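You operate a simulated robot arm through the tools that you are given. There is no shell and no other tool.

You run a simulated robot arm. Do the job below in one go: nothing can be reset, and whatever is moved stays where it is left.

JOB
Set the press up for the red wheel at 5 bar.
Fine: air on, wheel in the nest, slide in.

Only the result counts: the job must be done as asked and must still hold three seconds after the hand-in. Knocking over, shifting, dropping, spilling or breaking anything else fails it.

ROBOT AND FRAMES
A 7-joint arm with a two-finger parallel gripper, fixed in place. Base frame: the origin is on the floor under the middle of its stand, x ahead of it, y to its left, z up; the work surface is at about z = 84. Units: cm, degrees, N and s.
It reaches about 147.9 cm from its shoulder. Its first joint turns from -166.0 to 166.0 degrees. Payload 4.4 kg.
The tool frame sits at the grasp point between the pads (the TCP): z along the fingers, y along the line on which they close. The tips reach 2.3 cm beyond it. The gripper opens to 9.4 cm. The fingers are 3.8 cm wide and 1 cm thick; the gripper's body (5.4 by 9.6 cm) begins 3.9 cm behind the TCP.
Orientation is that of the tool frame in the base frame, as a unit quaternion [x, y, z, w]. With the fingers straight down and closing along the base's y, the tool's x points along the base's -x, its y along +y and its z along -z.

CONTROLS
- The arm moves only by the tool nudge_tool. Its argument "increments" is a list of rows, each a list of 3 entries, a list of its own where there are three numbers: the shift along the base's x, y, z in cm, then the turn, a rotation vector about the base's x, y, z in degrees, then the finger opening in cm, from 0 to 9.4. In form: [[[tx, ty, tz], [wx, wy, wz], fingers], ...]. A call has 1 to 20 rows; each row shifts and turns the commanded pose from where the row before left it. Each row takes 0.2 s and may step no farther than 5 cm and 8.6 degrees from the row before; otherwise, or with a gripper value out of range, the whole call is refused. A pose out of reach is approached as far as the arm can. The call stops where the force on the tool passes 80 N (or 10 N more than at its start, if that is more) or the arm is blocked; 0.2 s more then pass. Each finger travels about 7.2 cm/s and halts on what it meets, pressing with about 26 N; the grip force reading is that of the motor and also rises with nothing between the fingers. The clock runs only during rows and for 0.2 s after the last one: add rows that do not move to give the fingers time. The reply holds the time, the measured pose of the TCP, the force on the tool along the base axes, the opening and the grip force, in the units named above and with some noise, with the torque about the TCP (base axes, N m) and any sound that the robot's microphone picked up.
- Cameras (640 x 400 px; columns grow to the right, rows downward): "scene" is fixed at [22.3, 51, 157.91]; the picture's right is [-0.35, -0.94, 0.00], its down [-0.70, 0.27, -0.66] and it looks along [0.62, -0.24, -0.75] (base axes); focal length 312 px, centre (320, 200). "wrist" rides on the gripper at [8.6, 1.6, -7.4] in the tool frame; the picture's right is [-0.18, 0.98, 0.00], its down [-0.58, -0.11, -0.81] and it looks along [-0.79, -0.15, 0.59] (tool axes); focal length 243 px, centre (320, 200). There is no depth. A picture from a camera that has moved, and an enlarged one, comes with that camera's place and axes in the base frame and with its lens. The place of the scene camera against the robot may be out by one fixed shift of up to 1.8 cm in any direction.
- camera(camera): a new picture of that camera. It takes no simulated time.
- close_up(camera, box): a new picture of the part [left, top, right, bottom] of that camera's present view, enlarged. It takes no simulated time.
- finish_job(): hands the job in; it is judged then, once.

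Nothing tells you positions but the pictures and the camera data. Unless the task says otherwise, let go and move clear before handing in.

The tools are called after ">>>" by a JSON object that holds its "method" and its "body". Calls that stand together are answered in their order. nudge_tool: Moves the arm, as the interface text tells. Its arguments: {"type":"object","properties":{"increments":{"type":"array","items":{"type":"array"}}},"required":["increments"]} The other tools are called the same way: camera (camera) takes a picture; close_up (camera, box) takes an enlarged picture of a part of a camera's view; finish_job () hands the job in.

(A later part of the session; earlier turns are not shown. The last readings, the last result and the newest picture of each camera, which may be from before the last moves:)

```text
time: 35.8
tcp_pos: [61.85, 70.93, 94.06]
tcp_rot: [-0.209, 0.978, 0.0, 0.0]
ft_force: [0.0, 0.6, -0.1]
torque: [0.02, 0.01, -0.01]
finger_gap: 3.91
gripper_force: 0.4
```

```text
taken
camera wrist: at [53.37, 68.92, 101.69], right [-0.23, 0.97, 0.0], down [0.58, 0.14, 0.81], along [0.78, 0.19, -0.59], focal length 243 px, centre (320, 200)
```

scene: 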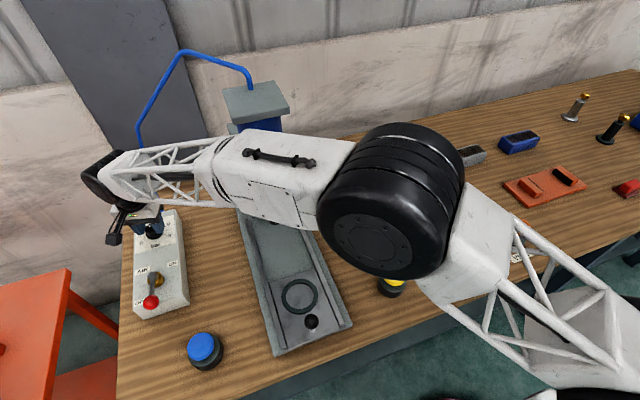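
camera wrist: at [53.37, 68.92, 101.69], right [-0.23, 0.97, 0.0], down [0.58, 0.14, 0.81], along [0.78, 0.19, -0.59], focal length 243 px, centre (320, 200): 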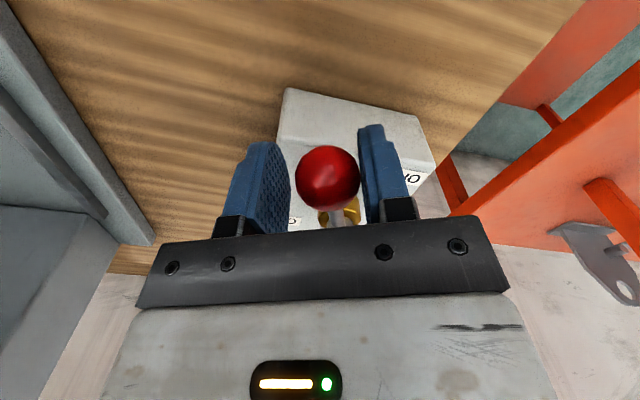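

The lever is following with almost no resistance. I'll continue the swing to the ON position.

>>> {"method": "nudge_tool", "body": {"increments": [[[0.504, -0.948, 0], [0, 0, 8], 3.9], [[0.631, -0.869, 0], [0, 0, 8], 3.9], [[0.746, -0.773, 0], [0, 0, 8], 3.9], [[0.847, -0.661, 0], [0, 0, 8], 3.9], [[0, 0, 0], [0, 0, 0], 3.9]]}}

>>> {"method": "nudge_tool", "body": {"increments": [[[0.93, -0.537, 0], [0, 0, 8], 3.9], [[0.996, -0.402, 0], [0, 0, 8], 3.9], [[1.042, -0.26, 0], [0, 0, 8], 3.9], [[0, 0, 0], [0, 0, 0], 3.9]]}}

>>> {"method": "camera", "body": {"camera": "wrist"}}

>>> {"method": "camera", "body": {"camera": "scene"}}

```text
time: 37.0
tcp_pos: [64.4, 67.64, 94.01]
tcp_rot: [-0.471, 0.882, 0.0, 0.0]
ft_force: [-1.2, -0.2, -0.2]
torque: [0.01, -0.04, 0.02]
finger_gap: 3.94
gripper_force: 0.6
```

```text
time: 38.0
tcp_pos: [67.36, 66.46, 93.98]
tcp_rot: [-0.644, 0.765, 0.001, 0.0]
ft_force: [-0.3, -0.2, -0.4]
torque: [-0.02, 0.01, 0.02]
finger_gap: 3.91
gripper_force: 0.3
```

```text
taken
camera wrist: at [64.41, 58.28, 101.67], right [-0.94, 0.35, 0.0], down [0.21, 0.55, 0.81], along [0.28, 0.76, -0.59], focal length 243 px, centre (320, 200)
```

wrist: 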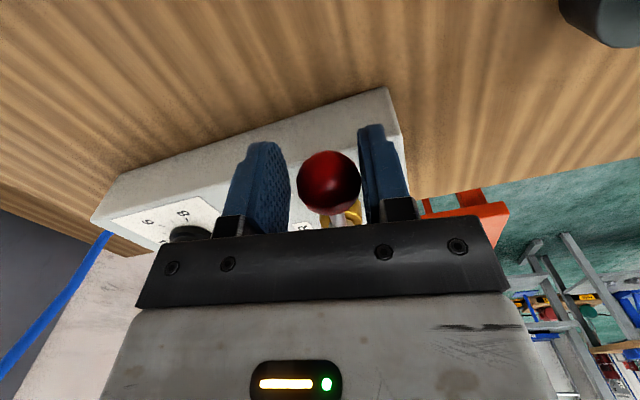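

```text
taken
```

scene: 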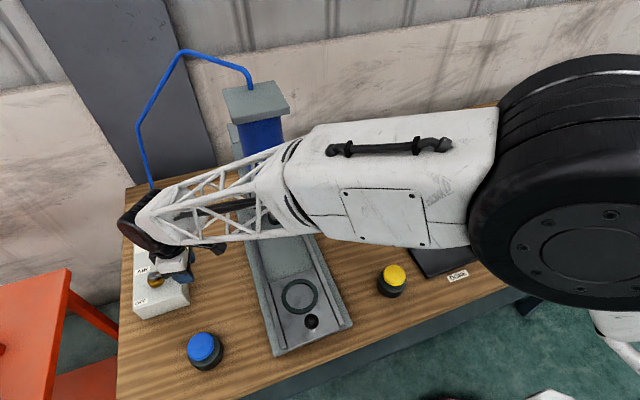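

Still no resistance at about 80°. I'll continue in small steps until it meets its stop.

>>> {"method": "nudge_tool", "body": {"increments": [[[1.068, -0.112, 0], [0, 0, 8], 3.9], [[0, 0, 0], [0, 0, 0], 3.9]]}}

>>> {"method": "nudge_tool", "body": {"increments": [[[0.54, 0.01, 0], [0, 0, 4], 3.9], [[0, 0, 0], [0, 0, 0], 3.9]]}}

>>> {"method": "nudge_tool", "body": {"increments": [[[0.54, 0.03, 0], [0, 0, 4], 3.9], [[0, 0, 0], [0, 0, 0], 3.9]]}}

>>> {"method": "camera", "body": {"camera": "wrist"}}

```text
time: 38.6
tcp_pos: [68.46, 66.22, 94.0]
tcp_rot: [-0.695, 0.719, 0.0, 0.0]
ft_force: [0.5, 0.5, 0.3]
torque: [0.01, -0.01, 0.02]
finger_gap: 3.88
gripper_force: 0.0
```

```text
time: 39.2
tcp_pos: [68.93, 66.39, 93.96]
tcp_rot: [0.72, -0.694, -0.001, 0.0]
ft_force: [-5.7, 1.4, -0.7]
torque: [0.02, -0.01, 0.0]
finger_gap: 4.12
gripper_force: 3.3
```

```text
time: 39.8
tcp_pos: [69.47, 66.46, 93.94]
tcp_rot: [0.743, -0.669, 0.0, 0.0]
ft_force: [-24.8, 8.3, 0.8]
torque: [0.04, 0.12, -0.16]
finger_gap: 4.98
gripper_force: 11.9
```

```text
taken
camera wrist: at [68.9, 57.74, 101.68], right [-1.0, 0.08, 0.0], down [0.05, 0.59, 0.81], along [0.06, 0.8, -0.59], focal length 243 px, centre (320, 200)
```

wrist: 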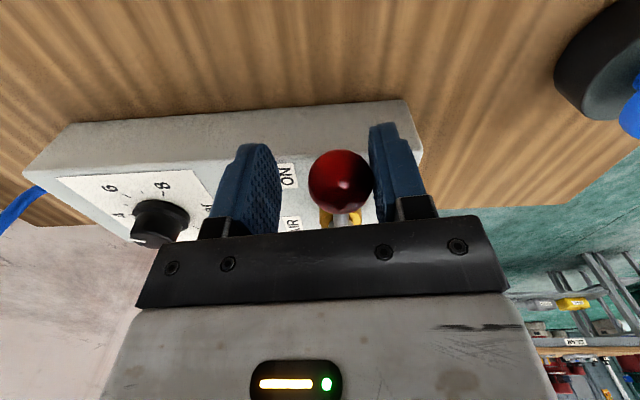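

The lever has reached its stop: the force rose and the finger yielded. I'll back off, open and lift clear, then check the lever.

>>> {"method": "nudge_tool", "body": {"increments": [[[-0.5, 0, 0], [0, 0, 0], 4.5], [[0, 0, 0], [0, 0, 0], 6], [[0, 0, 0], [0, 0, 0], 6.5], [[0, 0, 4], [0, 0, 0], 6.5], [[0, 0, 4], [0, 0, 0], 6.5], [[-3, 0, 3], [0, 0, -8.5], 6.5], [[-3, 0, 0], [0, 0, -8.5], 6.5], [[-3, 0, 0], [0, 0, -8.5], 6.5], [[-3, 0, 0], [0, 0, -8.5], 6.5], [[-3, 0, 0], [0, 0, -8.5], 6.5], [[-3, 0, 0], [0, 0, -8.5], 6.5], [[-1, 0, 0], [0, 0, -8.5], 6.5], [[0, 0, 0], [0, 0, -8.5], 6.5], [[0, 0, 0], [0, 0, -8.5], 6.5], [[0, 0, 0], [0, 0, -8.5], 6.5], [[0, 0, 0], [0, 0, -8.5], 6.5], [[0, 0, 0], [0, 0, -2.5], 6.5], [[0, 0, 0], [0, 0, 0], 9.4], [[0, 0, 0], [0, 0, 0], 9.4]]}}

>>> {"method": "camera", "body": {"camera": "wrist"}}

>>> {"method": "camera", "body": {"camera": "scene"}}

```text
time: 43.8
tcp_pos: [50.1, 66.29, 105.12]
tcp_rot: [-0.001, 1.0, 0.0, -0.001]
ft_force: [0.0, 0.3, -0.7]
torque: [0.01, 0.04, -0.01]
finger_gap: 9.42
gripper_force: 0.0
```

```text
taken
camera wrist: at [41.55, 68.09, 112.78], right [0.18, 0.98, 0.0], down [0.58, -0.11, 0.81], along [0.79, -0.15, -0.59], focal length 243 px, centre (320, 200)
```

wrist: 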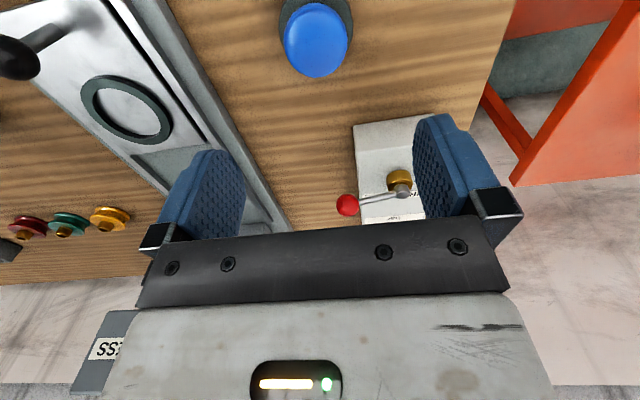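

```text
taken
```

scene: 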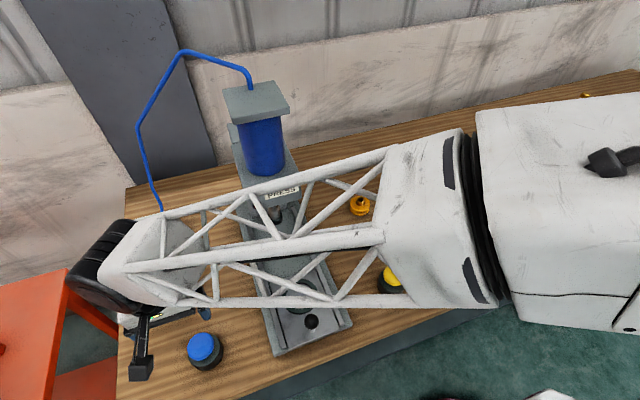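

The lever now points to ON. Next I'll move over the press slide to measure the nest and the slide handle.

>>> {"method": "nudge_tool", "body": {"increments": [[[-2, -4.5, 1], [0, 0, 0], 9.4], [[-2, -4.5, 1], [0, 0, 0], 9.4], [[0, -4.8, 1], [0, 0, 0], 9.4], [[0, -4.8, 1], [0, 0, 0], 9.4], [[0, -4.4, 1], [0, 0, 0], 9.4], [[0, 0, 0], [0, 0, 0], 9.4], [[0, 0, 0], [0, 0, 0], 9.4]]}}

>>> {"method": "camera", "body": {"camera": "wrist"}}

>>> {"method": "close_up", "body": {"camera": "wrist", "box": [230, 0, 430, 140]}}

>>> {"method": "camera", "body": {"camera": "scene"}}

```text
refused: row 1 steps farther than a row can; nothing moved
```

```text
taken
camera wrist: at [41.55, 68.09, 112.78], right [0.18, 0.98, 0.0], down [0.58, -0.11, 0.81], along [0.79, -0.15, -0.59], focal length 243 px, centre (320, 200)
```

wrist: 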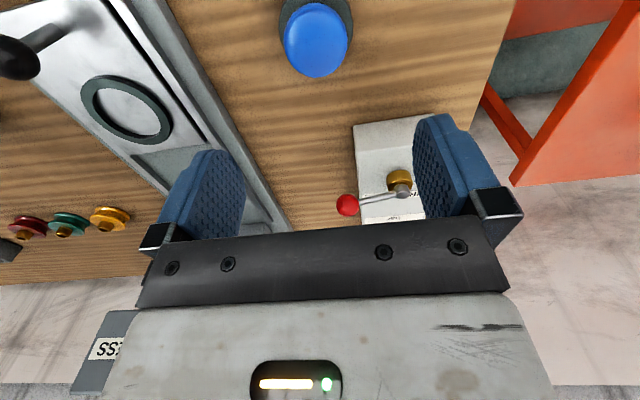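

```text
2.86 times, centred on (330, 70) of wrist
camera zoom: at [41.55, 68.09, 112.78], right [0.18, 0.98, 0.0], down [0.58, -0.11, 0.81], along [0.79, -0.15, -0.59], focal length 693 px, centre (291, 571)
```

zoom: 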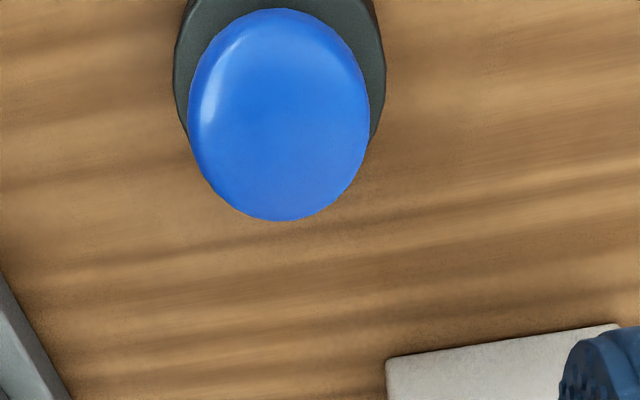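

```text
taken
```

scene: 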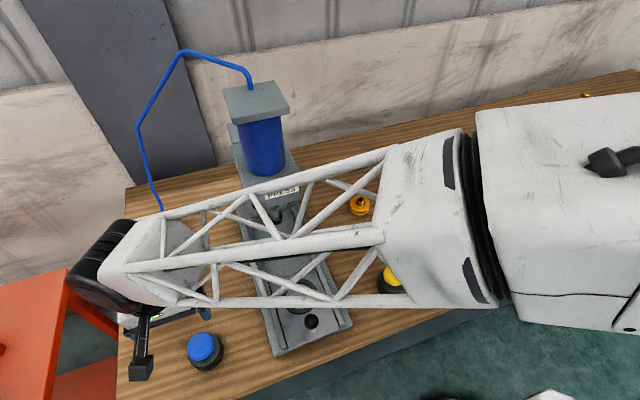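

That call was refused because the row was marginally too long. I'll repeat it with shorter rows.

>>> {"method": "nudge_tool", "body": {"increments": [[[-1, -4.6, 1], [0, 0, 0], 9.4], [[-1, -4.6, 1], [0, 0, 0], 9.4], [[-1, -4.6, 1], [0, 0, 0], 9.4], [[-1, -4.6, 1], [0, 0, 0], 9.4], [[0, -4.6, 1], [0, 0, 0], 9.4], [[0, 0, 0], [0, 0, 0], 9.4], [[0, 0, 0], [0, 0, 0], 9.4]]}}

>>> {"method": "camera", "body": {"camera": "wrist"}}

>>> {"method": "close_up", "body": {"camera": "wrist", "box": [230, 0, 430, 140]}}

>>> {"method": "camera", "body": {"camera": "scene"}}

```text
time: 45.4
tcp_pos: [46.13, 43.1, 110.21]
tcp_rot: [0.0, 1.0, 0.0, 0.0]
ft_force: [-0.4, -0.3, -0.7]
torque: [0.01, 0.01, 0.02]
finger_gap: 9.39
gripper_force: 0.0
```

```text
taken
camera wrist: at [37.67, 44.87, 117.83], right [0.18, 0.98, 0.0], down [0.58, -0.11, 0.81], along [0.79, -0.15, -0.59], focal length 243 px, centre (320, 200)
```

wrist: 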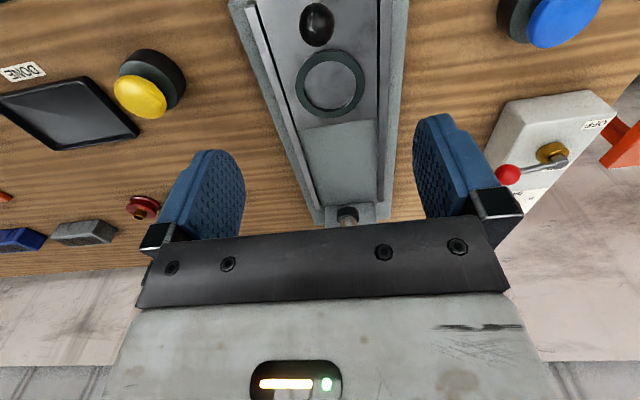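

```text
2.86 times, centred on (330, 70) of wrist
camera zoom: at [37.67, 44.87, 117.83], right [0.18, 0.98, 0.0], down [0.58, -0.11, 0.81], along [0.79, -0.15, -0.59], focal length 693 px, centre (291, 571)
```

zoom: 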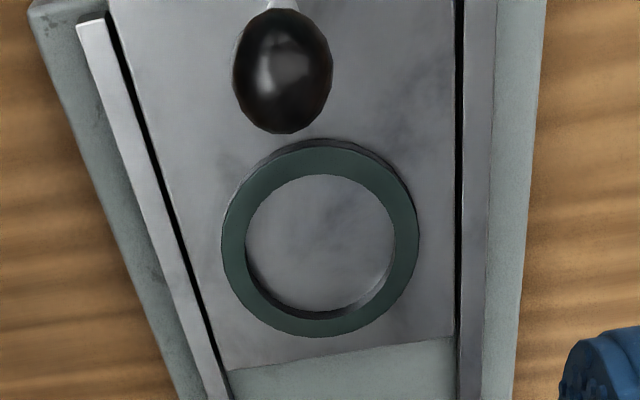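

```text
taken
```

scene: 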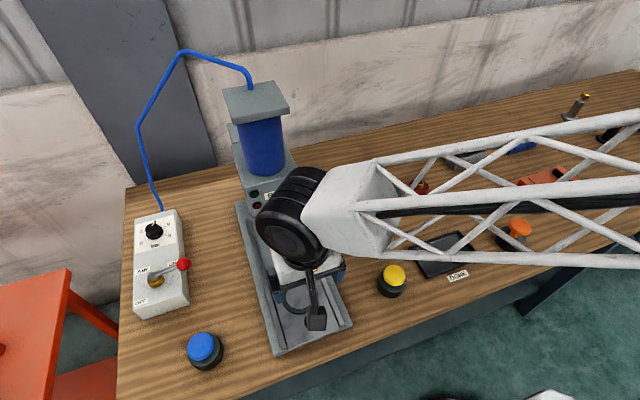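

Now the scene shows the regulator box unobstructed: the lever points to ON. I'll zoom in on the dial and the wheels to verify.

>>> {"method": "close_up", "body": {"camera": "scene", "box": [120, 200, 200, 250]}}

>>> {"method": "close_up", "body": {"camera": "scene", "box": [225, 160, 305, 240]}}

>>> {"method": "close_up", "body": {"camera": "wrist", "box": [100, 160, 180, 240]}}

```text
8.00 times, centred on (160, 225) of scene
camera zoom: at [22.3, 51.0, 157.91], right [-0.35, -0.94, 0.0], down [-0.7, 0.27, -0.66], along [0.62, -0.24, -0.75], focal length 2500 px, centre (1600, 0)
```

zoom: 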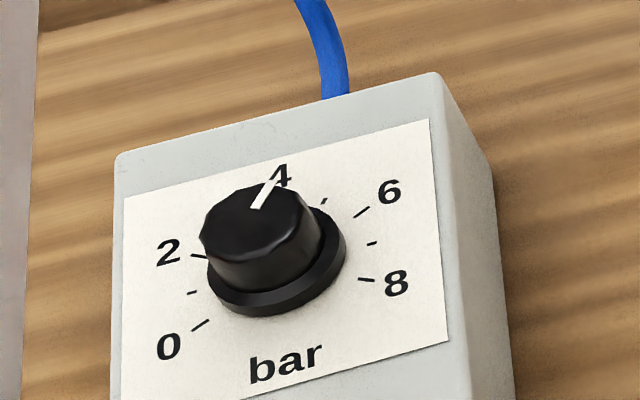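

```text
5.00 times, centred on (265, 200) of scene
camera zoom: at [22.3, 51.0, 157.91], right [-0.35, -0.94, 0.0], down [-0.7, 0.27, -0.66], along [0.62, -0.24, -0.75], focal length 1562 px, centre (595, 200)
```

zoom: 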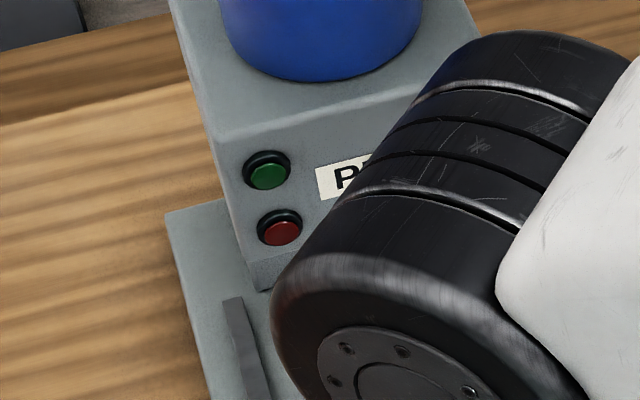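

```text
5.00 times, centred on (140, 200) of wrist
camera zoom: at [37.67, 44.87, 117.83], right [0.18, 0.98, 0.0], down [0.58, -0.11, 0.81], along [0.79, -0.15, -0.59], focal length 1213 px, centre (1220, 200)
```

zoom: 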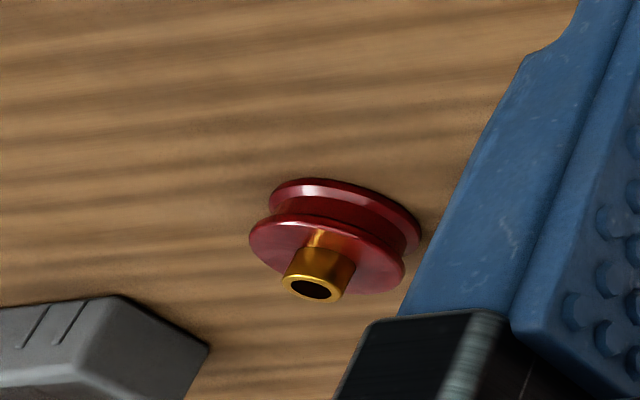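

The dial pointer measures 30° past "4" (5 bar) in the scene view too. I'll now go to the red wheel.

>>> {"method": "nudge_tool", "body": {"increments": [[[1, -4.8, 0], [0, 0, 0], 9.4], [[1, -4.8, 0], [0, 0, 0], 9.4], [[1, -4.8, 0], [0, 0, 0], 9.4], [[1, -4.8, 0], [0, 0, 0], 9.4], [[1, -4.8, 0], [0, 0, 0], 9.4], [[1, -4.8, 0], [0, 0, 0], 9.4], [[1, -4.8, 0], [0, 0, 0], 9.4], [[1, -4.8, 0], [0, 0, 0], 9.4], [[1, -4.8, 0], [0, 0, 0], 9.4], [[2, -3.8, -1], [0, 0, 0], 9.4], [[4.5, 0, -1], [0, 0, 0], 9.4], [[4.5, 0, -1], [0, 0, 0], 9.4], [[0, 0, -3], [0, 0, 0], 9.4], [[0, 0, 0], [0, 0, 0], 9.4], [[0, 0, 0], [0, 0, 0], 9.4]]}}

>>> {"method": "camera", "body": {"camera": "wrist"}}

>>> {"method": "close_up", "body": {"camera": "wrist", "box": [270, 60, 390, 180]}}

>>> {"method": "camera", "body": {"camera": "scene"}}

```text
time: 48.6
tcp_pos: [65.85, -3.66, 103.92]
tcp_rot: [0.0, 1.0, 0.0, 0.0]
ft_force: [0.6, -0.1, 0.4]
torque: [0.04, -0.01, -0.03]
finger_gap: 9.39
gripper_force: 0.0
```

```text
taken
camera wrist: at [57.38, -1.91, 111.54], right [0.18, 0.98, 0.0], down [0.58, -0.11, 0.81], along [0.79, -0.15, -0.59], focal length 243 px, centre (320, 200)
```

wrist: 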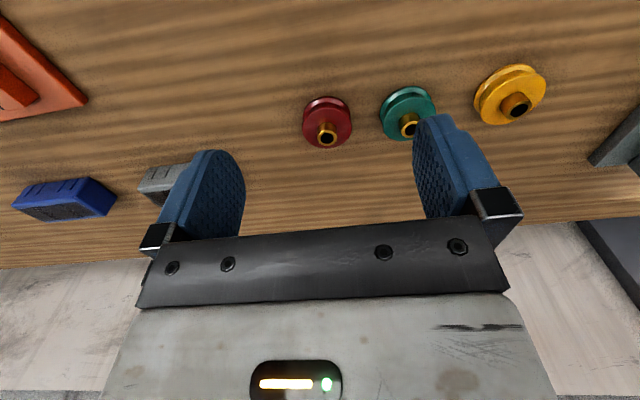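

```text
3.33 times, centred on (330, 120) of wrist
camera zoom: at [57.38, -1.91, 111.54], right [0.18, 0.98, 0.0], down [0.58, -0.11, 0.81], along [0.79, -0.15, -0.59], focal length 809 px, centre (287, 467)
```

zoom: 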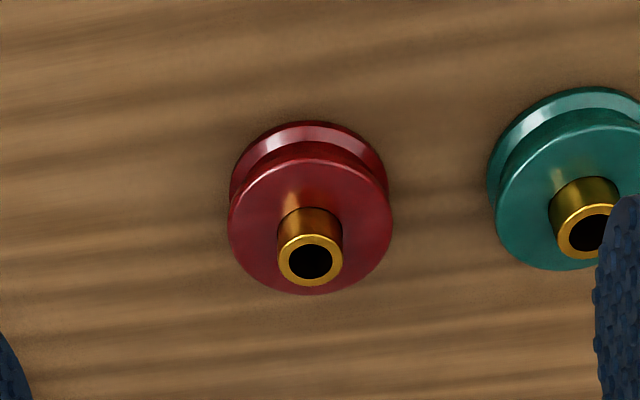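

```text
taken
```

scene: 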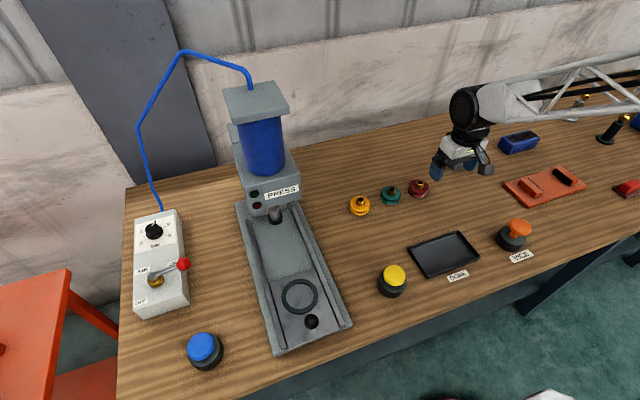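

The red wheel is at about (76.1, -4.6), with its disc top at z ≈ 86.5 and its brass hub top at z ≈ 88.5. I'll move above it for a second view.

>>> {"method": "nudge_tool", "body": {"increments": [[[4, -0.5, 0], [0, 0, 0], 9.4], [[4, -0.5, 0], [0, 0, 0], 9.4], [[2, 0, -3], [0, 0, 0], 9.4], [[0, 0, -3], [0, 0, 0], 9.4], [[0, 0, 0], [0, 0, 0], 6], [[0, 0, 0], [0, 0, 0], 6]]}}

>>> {"method": "camera", "body": {"camera": "wrist"}}

>>> {"method": "close_up", "body": {"camera": "wrist", "box": [250, 0, 400, 150]}}

```text
time: 50.0
tcp_pos: [75.96, -4.86, 98.22]
tcp_rot: [0.0, 1.0, 0.001, 0.0]
ft_force: [0.1, 0.1, -0.6]
torque: [-0.04, 0.03, 0.03]
finger_gap: 6.0
gripper_force: 0.1
```

```text
taken
camera wrist: at [67.37, -3.17, 105.84], right [0.18, 0.98, 0.0], down [0.58, -0.11, 0.81], along [0.79, -0.15, -0.59], focal length 243 px, centre (320, 200)
```

wrist: 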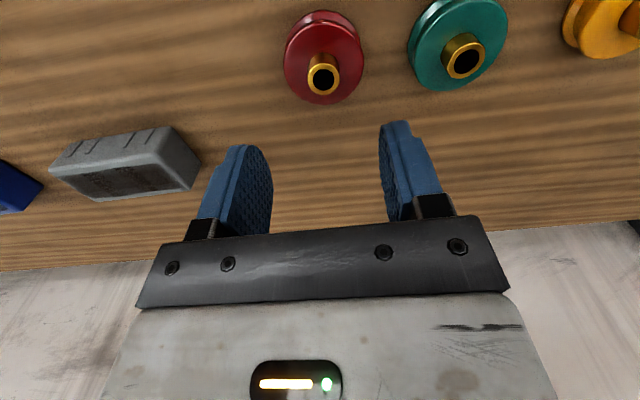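

```text
2.67 times, centred on (325, 75) of wrist
camera zoom: at [67.37, -3.17, 105.84], right [0.18, 0.98, 0.0], down [0.58, -0.11, 0.81], along [0.79, -0.15, -0.59], focal length 647 px, centre (307, 533)
```

zoom: 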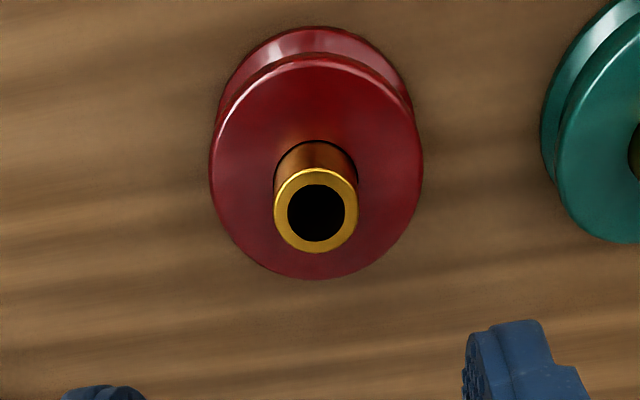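

The wheel centre is (76.3, -4.65), with its hub about 2.3 cm wide and reaching z ≈ 88.2. I'll descend and grip it by the hub.

>>> {"method": "nudge_tool", "body": {"increments": [[[0.33, 0.15, -4], [0, 0, 0], 6], [[0, 0, -3], [0, 0, 0], 6], [[0, 0, -1.5], [0, 0, 0], 6], [[0, 0, -1.1], [0, 0, 0], 6], [[0, 0, 0], [0, 0, 0], 6], [[0, 0, 0], [0, 0, 0], 6]]}}

>>> {"method": "camera", "body": {"camera": "wrist"}}

```text
time: 51.4
tcp_pos: [76.66, -4.51, 88.82]
tcp_rot: [0.0, 1.0, 0.0, 0.003]
ft_force: [-20.8, 0.3, 73.1]
torque: [-2.27, 1.11, -0.64]
finger_gap: 5.99
gripper_force: 0.0
```

```text
taken
camera wrist: at [68.05, -2.79, 96.48], right [0.18, 0.98, 0.0], down [0.58, -0.11, 0.81], along [0.8, -0.15, -0.59], focal length 243 px, centre (320, 200)
```

wrist: 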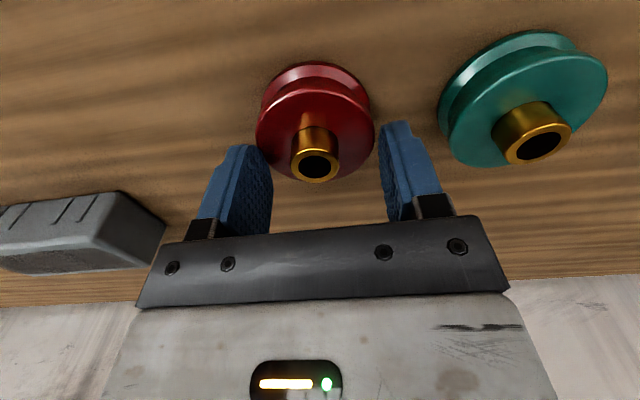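

The left fingertip is pressing on the disc's rim (73 N), so the disc top is at z ≈ 86.5. I'll raise slightly and recheck.

>>> {"method": "nudge_tool", "body": {"increments": [[[0, 0, 0.7], [0, 0, 0], 6], [[0, 0, 0], [0, 0, 0], 6], [[0, 0, 0], [0, 0, 0], 6]]}}

>>> {"method": "close_up", "body": {"camera": "wrist", "box": [220, 40, 420, 220]}}

```text
time: 52.2
tcp_pos: [76.5, -4.5, 89.18]
tcp_rot: [0.0, 1.0, 0.0, 0.0]
ft_force: [0.7, -0.3, 0.2]
torque: [0.0, 0.0, 0.03]
finger_gap: 6.02
gripper_force: 0.1
```

```text
2.22 times, centred on (320, 130) of wrist
camera zoom: at [67.96, -2.74, 96.8], right [0.18, 0.98, 0.0], down [0.58, -0.11, 0.81], along [0.79, -0.15, -0.59], focal length 539 px, centre (320, 356)
```

zoom: 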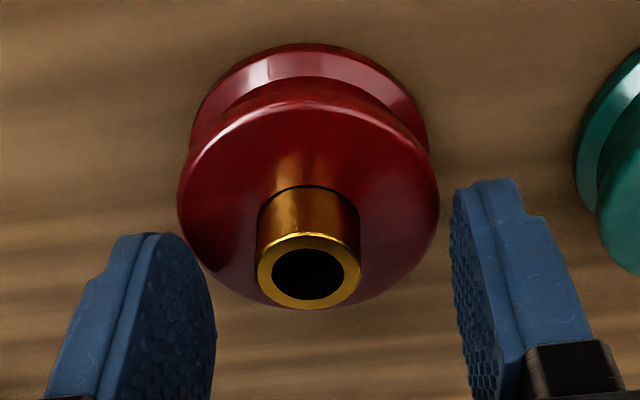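

Force is zero again and the wheel hasn't visibly shifted. I'll shift 0.25 cm in x and close on the hub.

>>> {"method": "nudge_tool", "body": {"increments": [[[-0.25, -0.05, 0], [0, 0, 0], 6], [[0, 0, 0], [0, 0, 0], 4], [[0, 0, 0], [0, 0, 0], 3], [[0, 0, 0], [0, 0, 0], 1.6], [[0, 0, 0], [0, 0, 0], 1.6], [[0, 0, 0], [0, 0, 0], 1.6]]}}

>>> {"method": "camera", "body": {"camera": "wrist"}}

```text
time: 53.6
tcp_pos: [76.32, -4.53, 89.24]
tcp_rot: [0.0, 1.0, 0.0, 0.001]
ft_force: [-0.4, 0.1, -0.5]
torque: [0.04, 0.03, 0.01]
finger_gap: 2.29
gripper_force: 26.0
```

```text
taken
camera wrist: at [67.71, -2.76, 96.92], right [0.18, 0.98, 0.0], down [0.58, -0.11, 0.81], along [0.79, -0.15, -0.59], focal length 243 px, centre (320, 200)
```

wrist: 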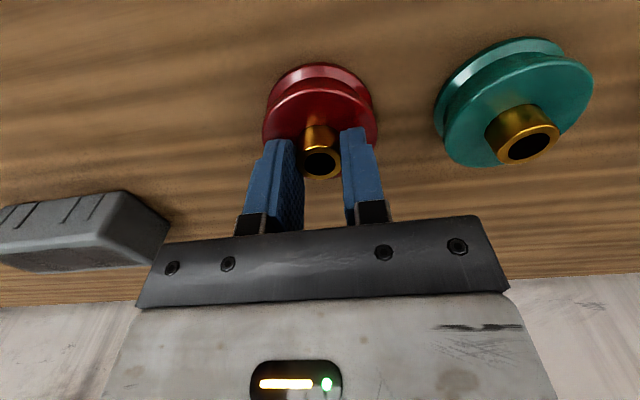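

The wheel is gripped by its hub (gap 2.29 cm). I'll lift straight up and check it comes along.

>>> {"method": "nudge_tool", "body": {"increments": [[[0, 0, 1], [0, 0, 0], 1.6], [[0, 0, 2], [0, 0, 0], 1.6], [[0, 0, 4], [0, 0, 0], 1.6], [[0, 0, 4], [0, 0, 0], 1.6], [[0, 0, 4], [0, 0, 0], 1.6], [[0, 0, 3], [0, 0, 0], 1.6], [[0, 0, 0], [0, 0, 0], 1.6]]}}

>>> {"method": "camera", "body": {"camera": "wrist"}}

>>> {"method": "camera", "body": {"camera": "scene"}}

```text
time: 55.2
tcp_pos: [76.28, -4.47, 107.36]
tcp_rot: [0.0, 1.0, 0.0, 0.001]
ft_force: [-0.2, -0.5, -0.1]
torque: [0.01, 0.02, -0.02]
finger_gap: 1.6
gripper_force: 0.0
```

```text
taken
camera wrist: at [67.73, -2.72, 114.97], right [0.18, 0.98, 0.0], down [0.58, -0.11, 0.81], along [0.79, -0.15, -0.59], focal length 243 px, centre (320, 200)
```

wrist: 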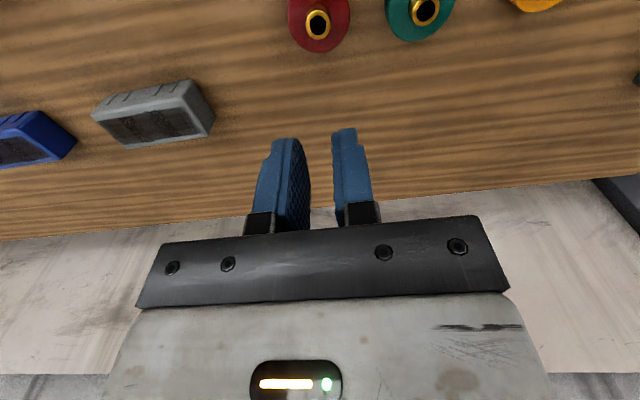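

```text
taken
```

scene: 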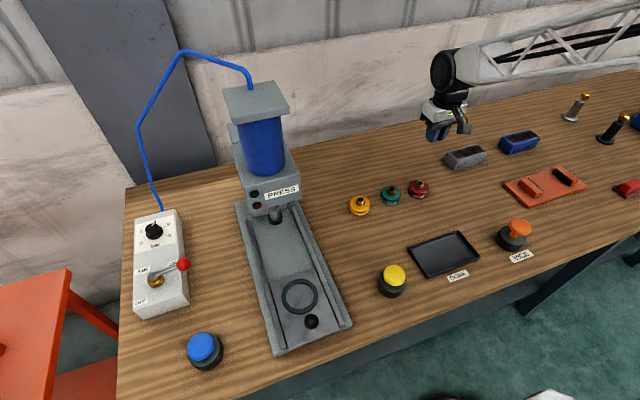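

The wheel slipped out of the grip and is still standing at its place; the pads closed to 1.6 with nothing between. I'll check that it hasn't moved and regrip with full closing force.

>>> {"method": "close_up", "body": {"camera": "wrist", "box": [260, 0, 380, 80]}}

>>> {"method": "close_up", "body": {"camera": "scene", "box": [335, 165, 445, 235]}}

```text
5.00 times, centred on (320, 40) of wrist
camera zoom: at [67.73, -2.72, 114.97], right [0.18, 0.98, 0.0], down [0.58, -0.11, 0.81], along [0.79, -0.15, -0.59], focal length 1213 px, centre (320, 1000)
```

zoom: 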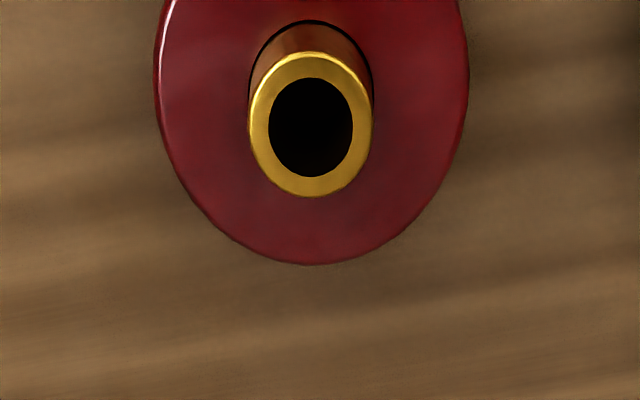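

```text
5.71 times, centred on (390, 200) of scene
camera zoom: at [22.3, 51.0, 157.91], right [-0.35, -0.94, 0.0], down [-0.7, 0.27, -0.66], along [0.62, -0.24, -0.75], focal length 1786 px, centre (-80, 200)
```

zoom: 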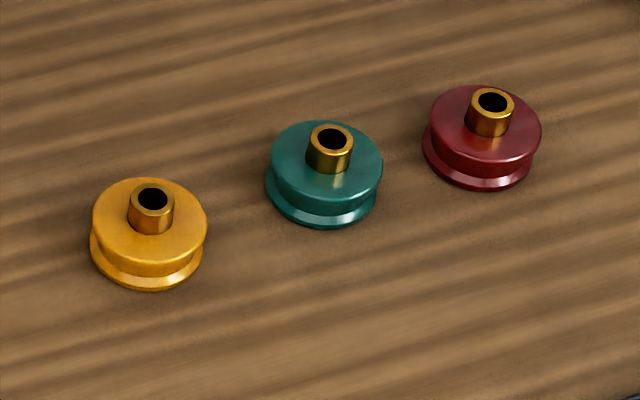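

The wheel hasn't moved (hub at about (76.1, -4.5)). I'll descend again and close fully.

>>> {"method": "nudge_tool", "body": {"increments": [[[-0.15, 0, 0], [0, 0, 0], 5], [[0, 0, -4.5], [0, 0, 0], 5], [[0, 0, -4.5], [0, 0, 0], 5], [[0, 0, -4.5], [0, 0, 0], 5], [[0, 0, -3], [0, 0, 0], 5], [[0, 0, -1.7], [0, 0, 0], 5], [[0, 0, 0], [0, 0, 0], 5], [[0, 0, 0], [0, 0, 0], 5]]}}

>>> {"method": "nudge_tool", "body": {"increments": [[[0, 0, 0], [0, 0, 0], 3], [[0, 0, 0], [0, 0, 0], 1.5], [[0, 0, 0], [0, 0, 0], 0], [[0, 0, 0], [0, 0, 0], 0], [[0, 0, 0], [0, 0, 0], 0], [[0, 0, 0], [0, 0, 0], 0]]}}

>>> {"method": "close_up", "body": {"camera": "wrist", "box": [220, 40, 420, 240]}}

```text
time: 57.0
tcp_pos: [76.18, -4.17, 88.92]
tcp_rot: [0.0, 1.0, 0.0, 0.002]
ft_force: [-2.3, -0.1, 9.3]
torque: [-0.05, 0.16, -0.03]
finger_gap: 4.98
gripper_force: 0.1
```

```text
time: 58.4
tcp_pos: [76.14, -4.44, 88.87]
tcp_rot: [0.0, 1.0, 0.0, 0.0]
ft_force: [4.9, -6.2, 14.9]
torque: [-0.25, 0.03, 0.06]
finger_gap: 2.26
gripper_force: 26.0
```

```text
2.00 times, centred on (320, 140) of wrist
camera zoom: at [67.6, -2.62, 96.55], right [0.18, 0.98, 0.0], down [0.58, -0.11, 0.81], along [0.79, -0.15, -0.59], focal length 485 px, centre (320, 320)
```

zoom: 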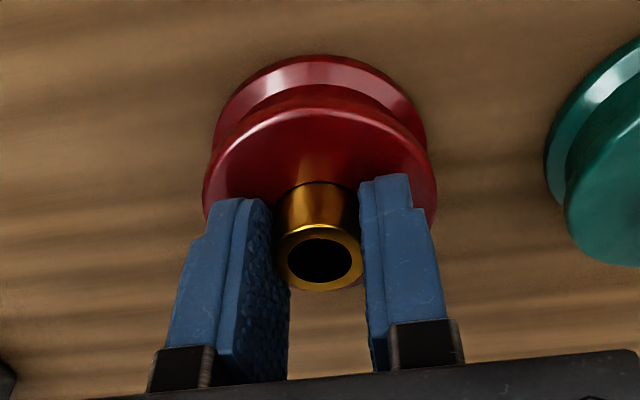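

The tips now sit on the disc with the hub held at 2.26 cm. I'll lift slowly and watch the gap.

>>> {"method": "nudge_tool", "body": {"increments": [[[0, 0, 0.2], [0, 0, 0], 0], [[0, 0, 0.3], [0, 0, 0], 0], [[0, 0, 0.4], [0, 0, 0], 0], [[0, 0, 0.6], [0, 0, 0], 0], [[0, 0, 0], [0, 0, 0], 0]]}}

>>> {"method": "close_up", "body": {"camera": "wrist", "box": [220, 40, 420, 240]}}

```text
time: 59.6
tcp_pos: [76.11, -4.62, 90.46]
tcp_rot: [0.0, 1.0, 0.0, 0.001]
ft_force: [-0.7, -0.2, -4.6]
torque: [-0.01, 0.03, -0.01]
finger_gap: 2.3
gripper_force: 25.3
```

```text
2.00 times, centred on (320, 140) of wrist
camera zoom: at [67.49, -2.87, 98.1], right [0.18, 0.98, 0.0], down [0.58, -0.11, 0.81], along [0.79, -0.15, -0.59], focal length 485 px, centre (320, 320)
```

zoom: 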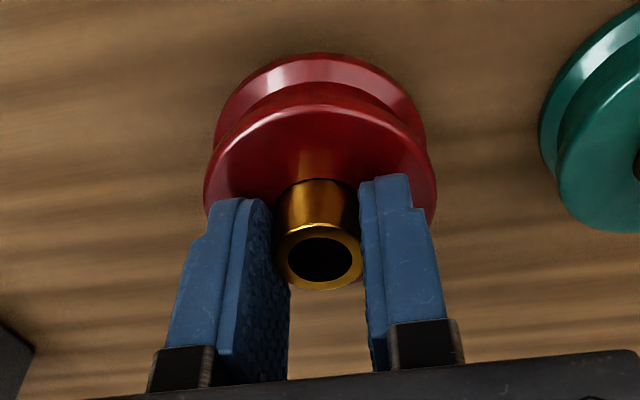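

The wheel comes up without slipping (weight about 4.6 N). I'll keep lifting gently.

>>> {"method": "nudge_tool", "body": {"increments": [[[0, 0, 0.8], [0, 0, 0], 0], [[0, 0, 1], [0, 0, 0], 0], [[0, 0, 1.2], [0, 0, 0], 0], [[0, 0, 1.5], [0, 0, 0], 0], [[0, 0, 1.5], [0, 0, 0], 0], [[0, 0, 1.5], [0, 0, 0], 0], [[0, 0, 1.5], [0, 0, 0], 0], [[0, 0, 1.5], [0, 0, 0], 0], [[0, 0, 1], [0, 0, 0], 0], [[0, 0, 0.5], [0, 0, 0], 0], [[0, 0, 0], [0, 0, 0], 0]]}}

>>> {"method": "close_up", "body": {"camera": "wrist", "box": [220, 40, 420, 240]}}

```text
time: 62.0
tcp_pos: [75.9, -4.47, 102.55]
tcp_rot: [0.0, 1.0, 0.0, -0.001]
ft_force: [1.1, 0.4, -5.9]
torque: [-0.01, 0.01, 0.02]
finger_gap: 2.28
gripper_force: 25.8
```

```text
2.00 times, centred on (320, 140) of wrist
camera zoom: at [67.33, -2.76, 110.21], right [0.18, 0.98, 0.0], down [0.58, -0.11, 0.81], along [0.79, -0.15, -0.59], focal length 485 px, centre (320, 320)
```

zoom: 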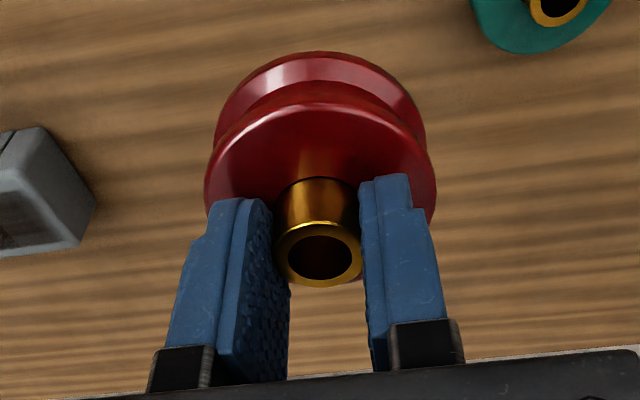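

Holding well. I'll carry it diagonally to a viewpoint in front of the nest, well above everything.

>>> {"method": "nudge_tool", "body": {"increments": [[[-0.8, 1.25, 0.3], [0, 0, 0], 0], [[-1.2, 1.9, 0.5], [0, 0, 0], 0], [[-1.6, 2.5, 0.5], [0, 0, 0], 0], [[-1.6, 2.5, 0.5], [0, 0, 0], 0], [[-1.6, 2.5, 0.5], [0, 0, 0], 0], [[-1.6, 2.5, 0], [0, 0, 0], 0], [[-1.6, 2.5, 0], [0, 0, 0], 0], [[-1.6, 2.5, 0], [0, 0, 0], 0], [[-1.6, 2.5, 0], [0, 0, 0], 0], [[-1.6, 2.5, 0], [0, 0, 0], 0], [[-1.6, 2.5, 0], [0, 0, 0], 0], [[-1.6, 2.5, 0], [0, 0, 0], 0], [[-1.6, 2.5, 0], [0, 0, 0], 0], [[-1.6, 2.5, 0], [0, 0, 0], 0], [[-1.6, 2.5, 0], [0, 0, 0], 0], [[-1.6, 2.5, 0], [0, 0, 0], 0], [[-1.6, 2.5, 0], [0, 0, 0], 0], [[-1.6, 2.5, 0], [0, 0, 0], 0], [[-1.2, 1.9, 0], [0, 0, 0], 0], [[-0.8, 1.25, 0], [0, 0, 0], 0]]}}

>>> {"method": "nudge_tool", "body": {"increments": [[[0, 1, 0], [0, 0, 0], 0], [[0, 0, 0], [0, 0, 0], 0], [[0, 0, 0], [0, 0, 0], 0]]}}

>>> {"method": "camera", "body": {"camera": "wrist"}}

>>> {"method": "close_up", "body": {"camera": "wrist", "box": [240, 0, 400, 160]}}

>>> {"method": "camera", "body": {"camera": "scene"}}

```text
time: 66.2
tcp_pos: [46.34, 41.71, 104.91]
tcp_rot: [0.0, 1.0, 0.001, 0.0]
ft_force: [-0.1, -0.6, -5.9]
torque: [-0.03, 0.01, 0.0]
finger_gap: 2.26
gripper_force: 26.0
```

```text
time: 67.0
tcp_pos: [46.29, 42.64, 104.87]
tcp_rot: [0.0, 1.0, 0.0, 0.0]
ft_force: [-0.2, -0.5, -5.4]
torque: [-0.01, 0.0, 0.05]
finger_gap: 2.26
gripper_force: 25.9
```

```text
taken
camera wrist: at [37.69, 44.41, 112.45], right [0.18, 0.98, 0.0], down [0.58, -0.11, 0.81], along [0.79, -0.15, -0.59], focal length 243 px, centre (320, 200)
```

wrist: 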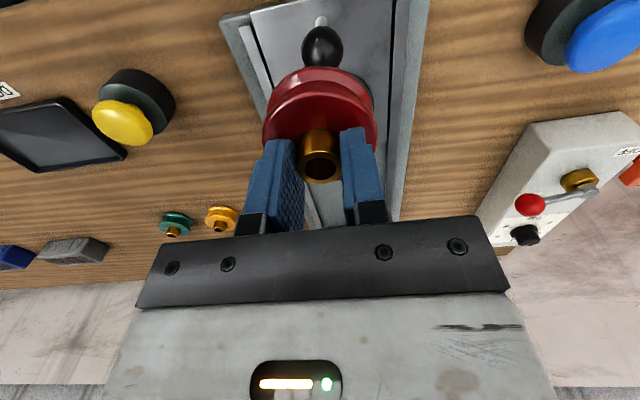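

```text
2.50 times, centred on (320, 80) of wrist
camera zoom: at [37.69, 44.41, 112.45], right [0.18, 0.98, 0.0], down [0.58, -0.11, 0.81], along [0.79, -0.15, -0.59], focal length 606 px, centre (320, 500)
```

zoom: 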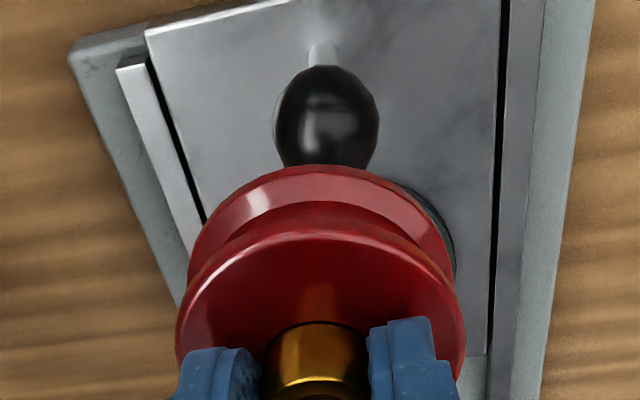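

```text
taken
```

scene: 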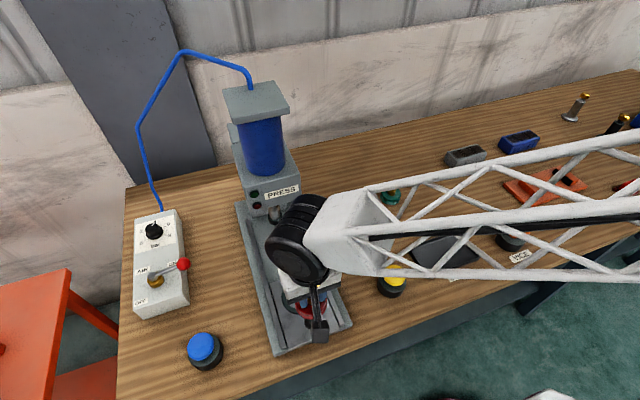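

The held wheel hides the nest from here. I'll move over it so the nest shows above the wheel in the picture.

>>> {"method": "nudge_tool", "body": {"increments": [[[2, 0, 0], [0, 0, 0], 0], [[2.5, 0.2, 0], [0, 0, 0], 0], [[2, 0.2, 0], [0, 0, 0], 0], [[0.8, 0, 0], [0, 0, 0], 0], [[0, 0, 0], [0, 0, 0], 0], [[0, 0, 0], [0, 0, 0], 0]]}}

>>> {"method": "camera", "body": {"camera": "wrist"}}

>>> {"method": "close_up", "body": {"camera": "wrist", "box": [240, 0, 400, 100]}}

```text
time: 68.4
tcp_pos: [53.93, 43.09, 104.91]
tcp_rot: [0.0, 1.0, 0.0, 0.0]
ft_force: [1.0, -0.4, -5.6]
torque: [-0.01, 0.01, -0.03]
finger_gap: 2.21
gripper_force: 25.9
```

```text
taken
camera wrist: at [45.26, 44.92, 112.56], right [0.18, 0.98, 0.0], down [0.58, -0.11, 0.81], along [0.79, -0.15, -0.59], focal length 243 px, centre (320, 200)
```

wrist: 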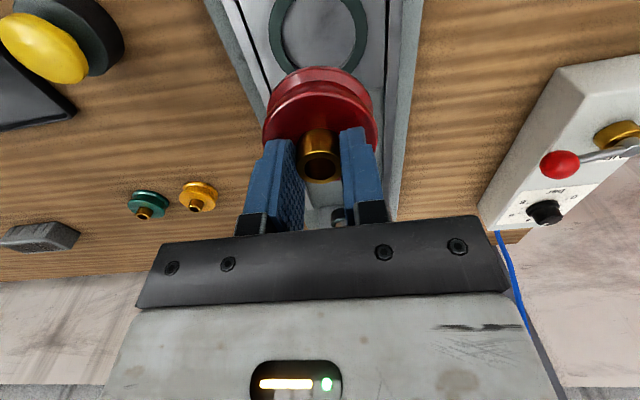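

```text
4.00 times, centred on (320, 50) of wrist
camera zoom: at [45.26, 44.92, 112.56], right [0.18, 0.98, 0.0], down [0.58, -0.11, 0.81], along [0.79, -0.15, -0.59], focal length 970 px, centre (320, 800)
```

zoom: 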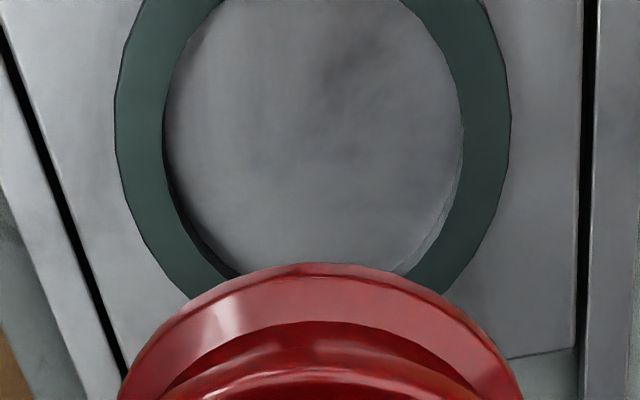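

I need the complete ring in view to fix the centre accurately, so I'll raise the arm while holding the wheel.

>>> {"method": "nudge_tool", "body": {"increments": [[[-0.5, 0, 2], [0, 0, 0], 0], [[-0.5, 0, 3], [0, 0, 0], 0], [[-1, 0, 3], [0, 0, 0], 0], [[-1, 0, 3], [0, 0, 0], 0], [[-1, 0, 3], [0, 0, 0], 0], [[-1, 0, 1], [0, 0, 0], 0], [[0, 0, 0], [0, 0, 0], 0], [[0, 0, 0], [0, 0, 0], 0]]}}

>>> {"method": "close_up", "body": {"camera": "wrist", "box": [275, 0, 365, 70]}}

>>> {"method": "close_up", "body": {"camera": "wrist", "box": [220, 0, 420, 160]}}

```text
time: 70.2
tcp_pos: [48.64, 43.24, 119.71]
tcp_rot: [-0.001, 1.0, 0.0, 0.0]
ft_force: [-0.2, -0.6, -5.3]
torque: [-0.02, 0.02, 0.04]
finger_gap: 2.26
gripper_force: 25.6
```

```text
5.71 times, centred on (320, 35) of wrist
camera zoom: at [40.02, 44.97, 127.29], right [0.18, 0.98, 0.0], down [0.58, -0.11, 0.81], along [0.79, -0.15, -0.59], focal length 1386 px, centre (320, 1143)
```

zoom: 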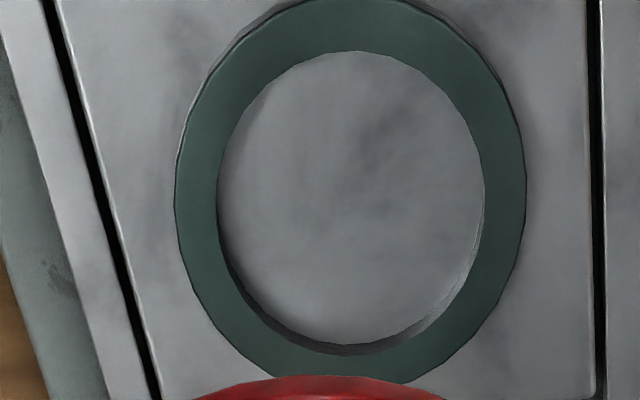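

```text
2.50 times, centred on (320, 80) of wrist
camera zoom: at [40.02, 44.97, 127.29], right [0.18, 0.98, 0.0], down [0.58, -0.11, 0.81], along [0.79, -0.15, -0.59], focal length 606 px, centre (320, 500)
```

zoom: 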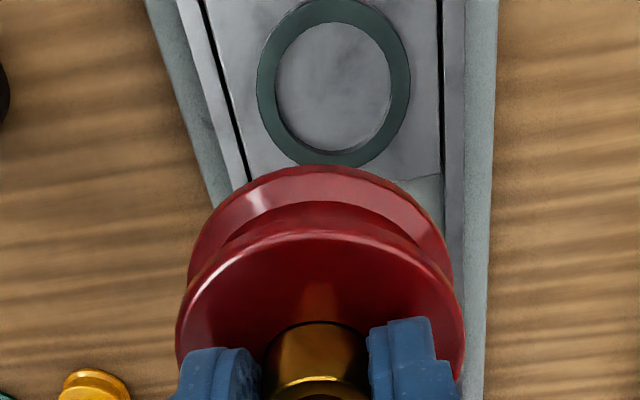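

The nest centre is (54.2, 43.08), with its ring top at z ≈ 87.7 and an inner bore of about 6.65 cm for a wheel of about 6.1–6.2 cm. I'll descend to just above the ring and check alignment.

>>> {"method": "nudge_tool", "body": {"increments": [[[2.5, 0, 0], [0, 0, 0], 0], [[3, -0.1, 0], [0, 0, 0], 0], [[0, 0, -3], [0, 0, 0], 0], [[0, 0, -3], [0, 0, 0], 0], [[0, 0, -3], [0, 0, 0], 0], [[0, 0, -3], [0, 0, 0], 0], [[0, 0, -3], [0, 0, 0], 0], [[0, 0, -3], [0, 0, 0], 0], [[0, 0, -3], [0, 0, 0], 0], [[0, 0, -2], [0, 0, 0], 0], [[0, 0, -1.5], [0, 0, 0], 0], [[0, 0, -1], [0, 0, 0], 0], [[0, 0, 0], [0, 0, 0], 0], [[0, 0, 0], [0, 0, 0], 0]]}}

>>> {"method": "camera", "body": {"camera": "wrist"}}

>>> {"method": "close_up", "body": {"camera": "wrist", "box": [240, 20, 400, 180]}}

>>> {"method": "close_up", "body": {"camera": "scene", "box": [250, 240, 360, 350]}}

```text
time: 73.2
tcp_pos: [54.22, 43.36, 94.41]
tcp_rot: [0.0, 1.0, 0.0, 0.0]
ft_force: [0.4, 0.1, -5.4]
torque: [0.04, -0.03, 0.02]
finger_gap: 2.24
gripper_force: 26.0
```

```text
taken
camera wrist: at [45.71, 45.05, 101.95], right [0.18, 0.98, 0.0], down [0.58, -0.11, 0.81], along [0.79, -0.15, -0.59], focal length 243 px, centre (320, 200)
```

wrist: 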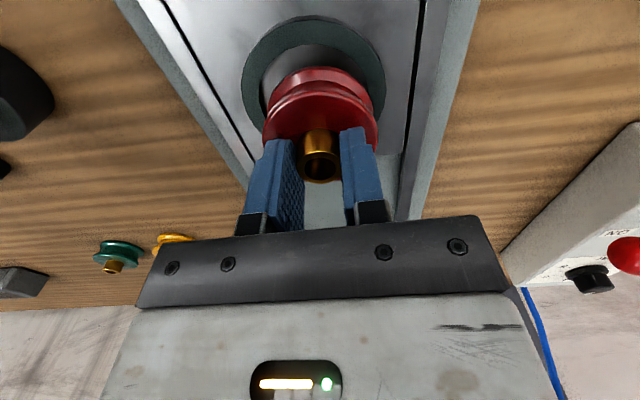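

```text
2.50 times, centred on (320, 100) of wrist
camera zoom: at [45.71, 45.05, 101.95], right [0.18, 0.98, 0.0], down [0.58, -0.11, 0.81], along [0.79, -0.15, -0.59], focal length 606 px, centre (320, 450)
```

zoom: 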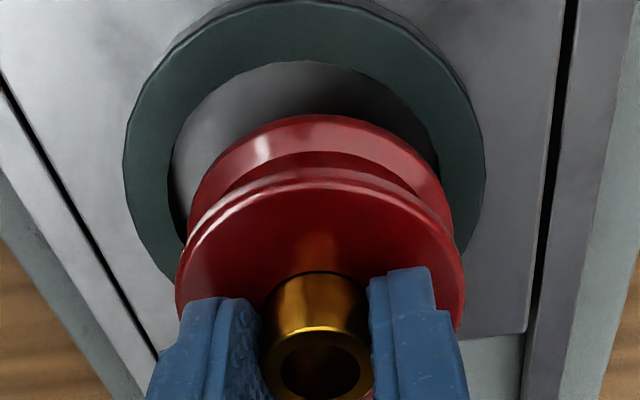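

```text
3.64 times, centred on (305, 295) of scene
camera zoom: at [22.3, 51.0, 157.91], right [-0.35, -0.94, 0.0], down [-0.7, 0.27, -0.66], along [0.62, -0.24, -0.75], focal length 1136 px, centre (374, -146)
```

zoom: 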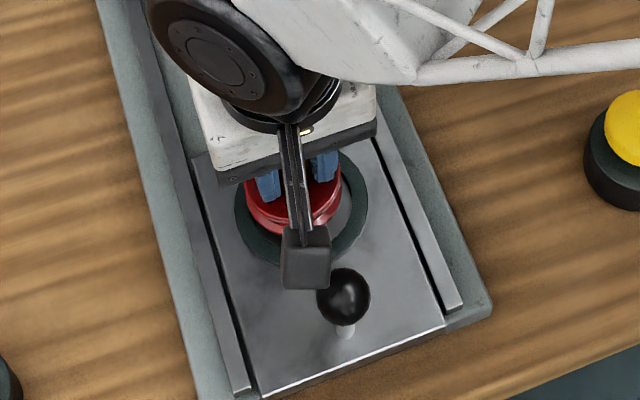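

The wheel sits about 0.3 cm too far toward +y relative to the ring. I'll correct that and look again.

>>> {"method": "nudge_tool", "body": {"increments": [[[0, -0.3, -0.5], [0, 0, 0], 0], [[0, 0, -0.5], [0, 0, 0], 0], [[0, 0, 0], [0, 0, 0], 0], [[0, 0, 0], [0, 0, 0], 0]]}}

>>> {"method": "close_up", "body": {"camera": "wrist", "box": [240, 20, 400, 180]}}

```text
time: 74.2
tcp_pos: [54.34, 42.9, 93.26]
tcp_rot: [0.0, 1.0, 0.0, -0.001]
ft_force: [-0.1, -0.3, -5.6]
torque: [-0.01, -0.01, 0.0]
finger_gap: 2.25
gripper_force: 25.6
```

```text
2.50 times, centred on (320, 100) of wrist
camera zoom: at [45.75, 44.7, 100.93], right [0.18, 0.98, 0.0], down [0.58, -0.11, 0.81], along [0.79, -0.15, -0.59], focal length 606 px, centre (320, 450)
```

zoom: 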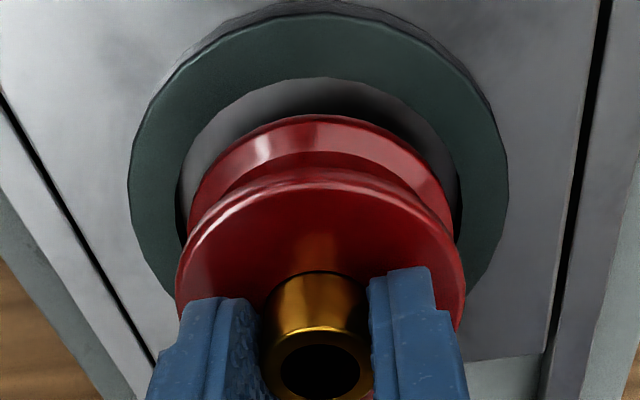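

The wheel and ring are now concentric to within about 0.1 cm. I'll lower gently into the nest, watching the force.

>>> {"method": "nudge_tool", "body": {"increments": [[[-0.08, -0.03, -0.3], [0, 0, 0], 0], [[0, 0, -0.3], [0, 0, 0], 0], [[0, 0, -0.2], [0, 0, 0], 0], [[0, 0, 0], [0, 0, 0], 0]]}}

>>> {"method": "close_up", "body": {"camera": "wrist", "box": [240, 20, 400, 180]}}

```text
time: 75.2
tcp_pos: [54.44, 42.88, 92.98]
tcp_rot: [-0.001, 1.0, 0.002, 0.003]
ft_force: [-4.2, -0.1, 76.7]
torque: [-1.33, -2.06, -0.11]
finger_gap: 2.29
gripper_force: 25.7
```

```text
2.50 times, centred on (320, 100) of wrist
camera zoom: at [45.71, 44.6, 100.53], right [0.18, 0.98, 0.0], down [0.58, -0.11, 0.81], along [0.8, -0.15, -0.59], focal length 606 px, centre (320, 450)
```

zoom: 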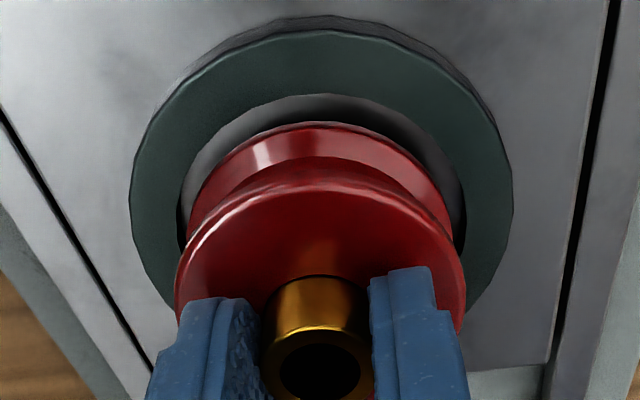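

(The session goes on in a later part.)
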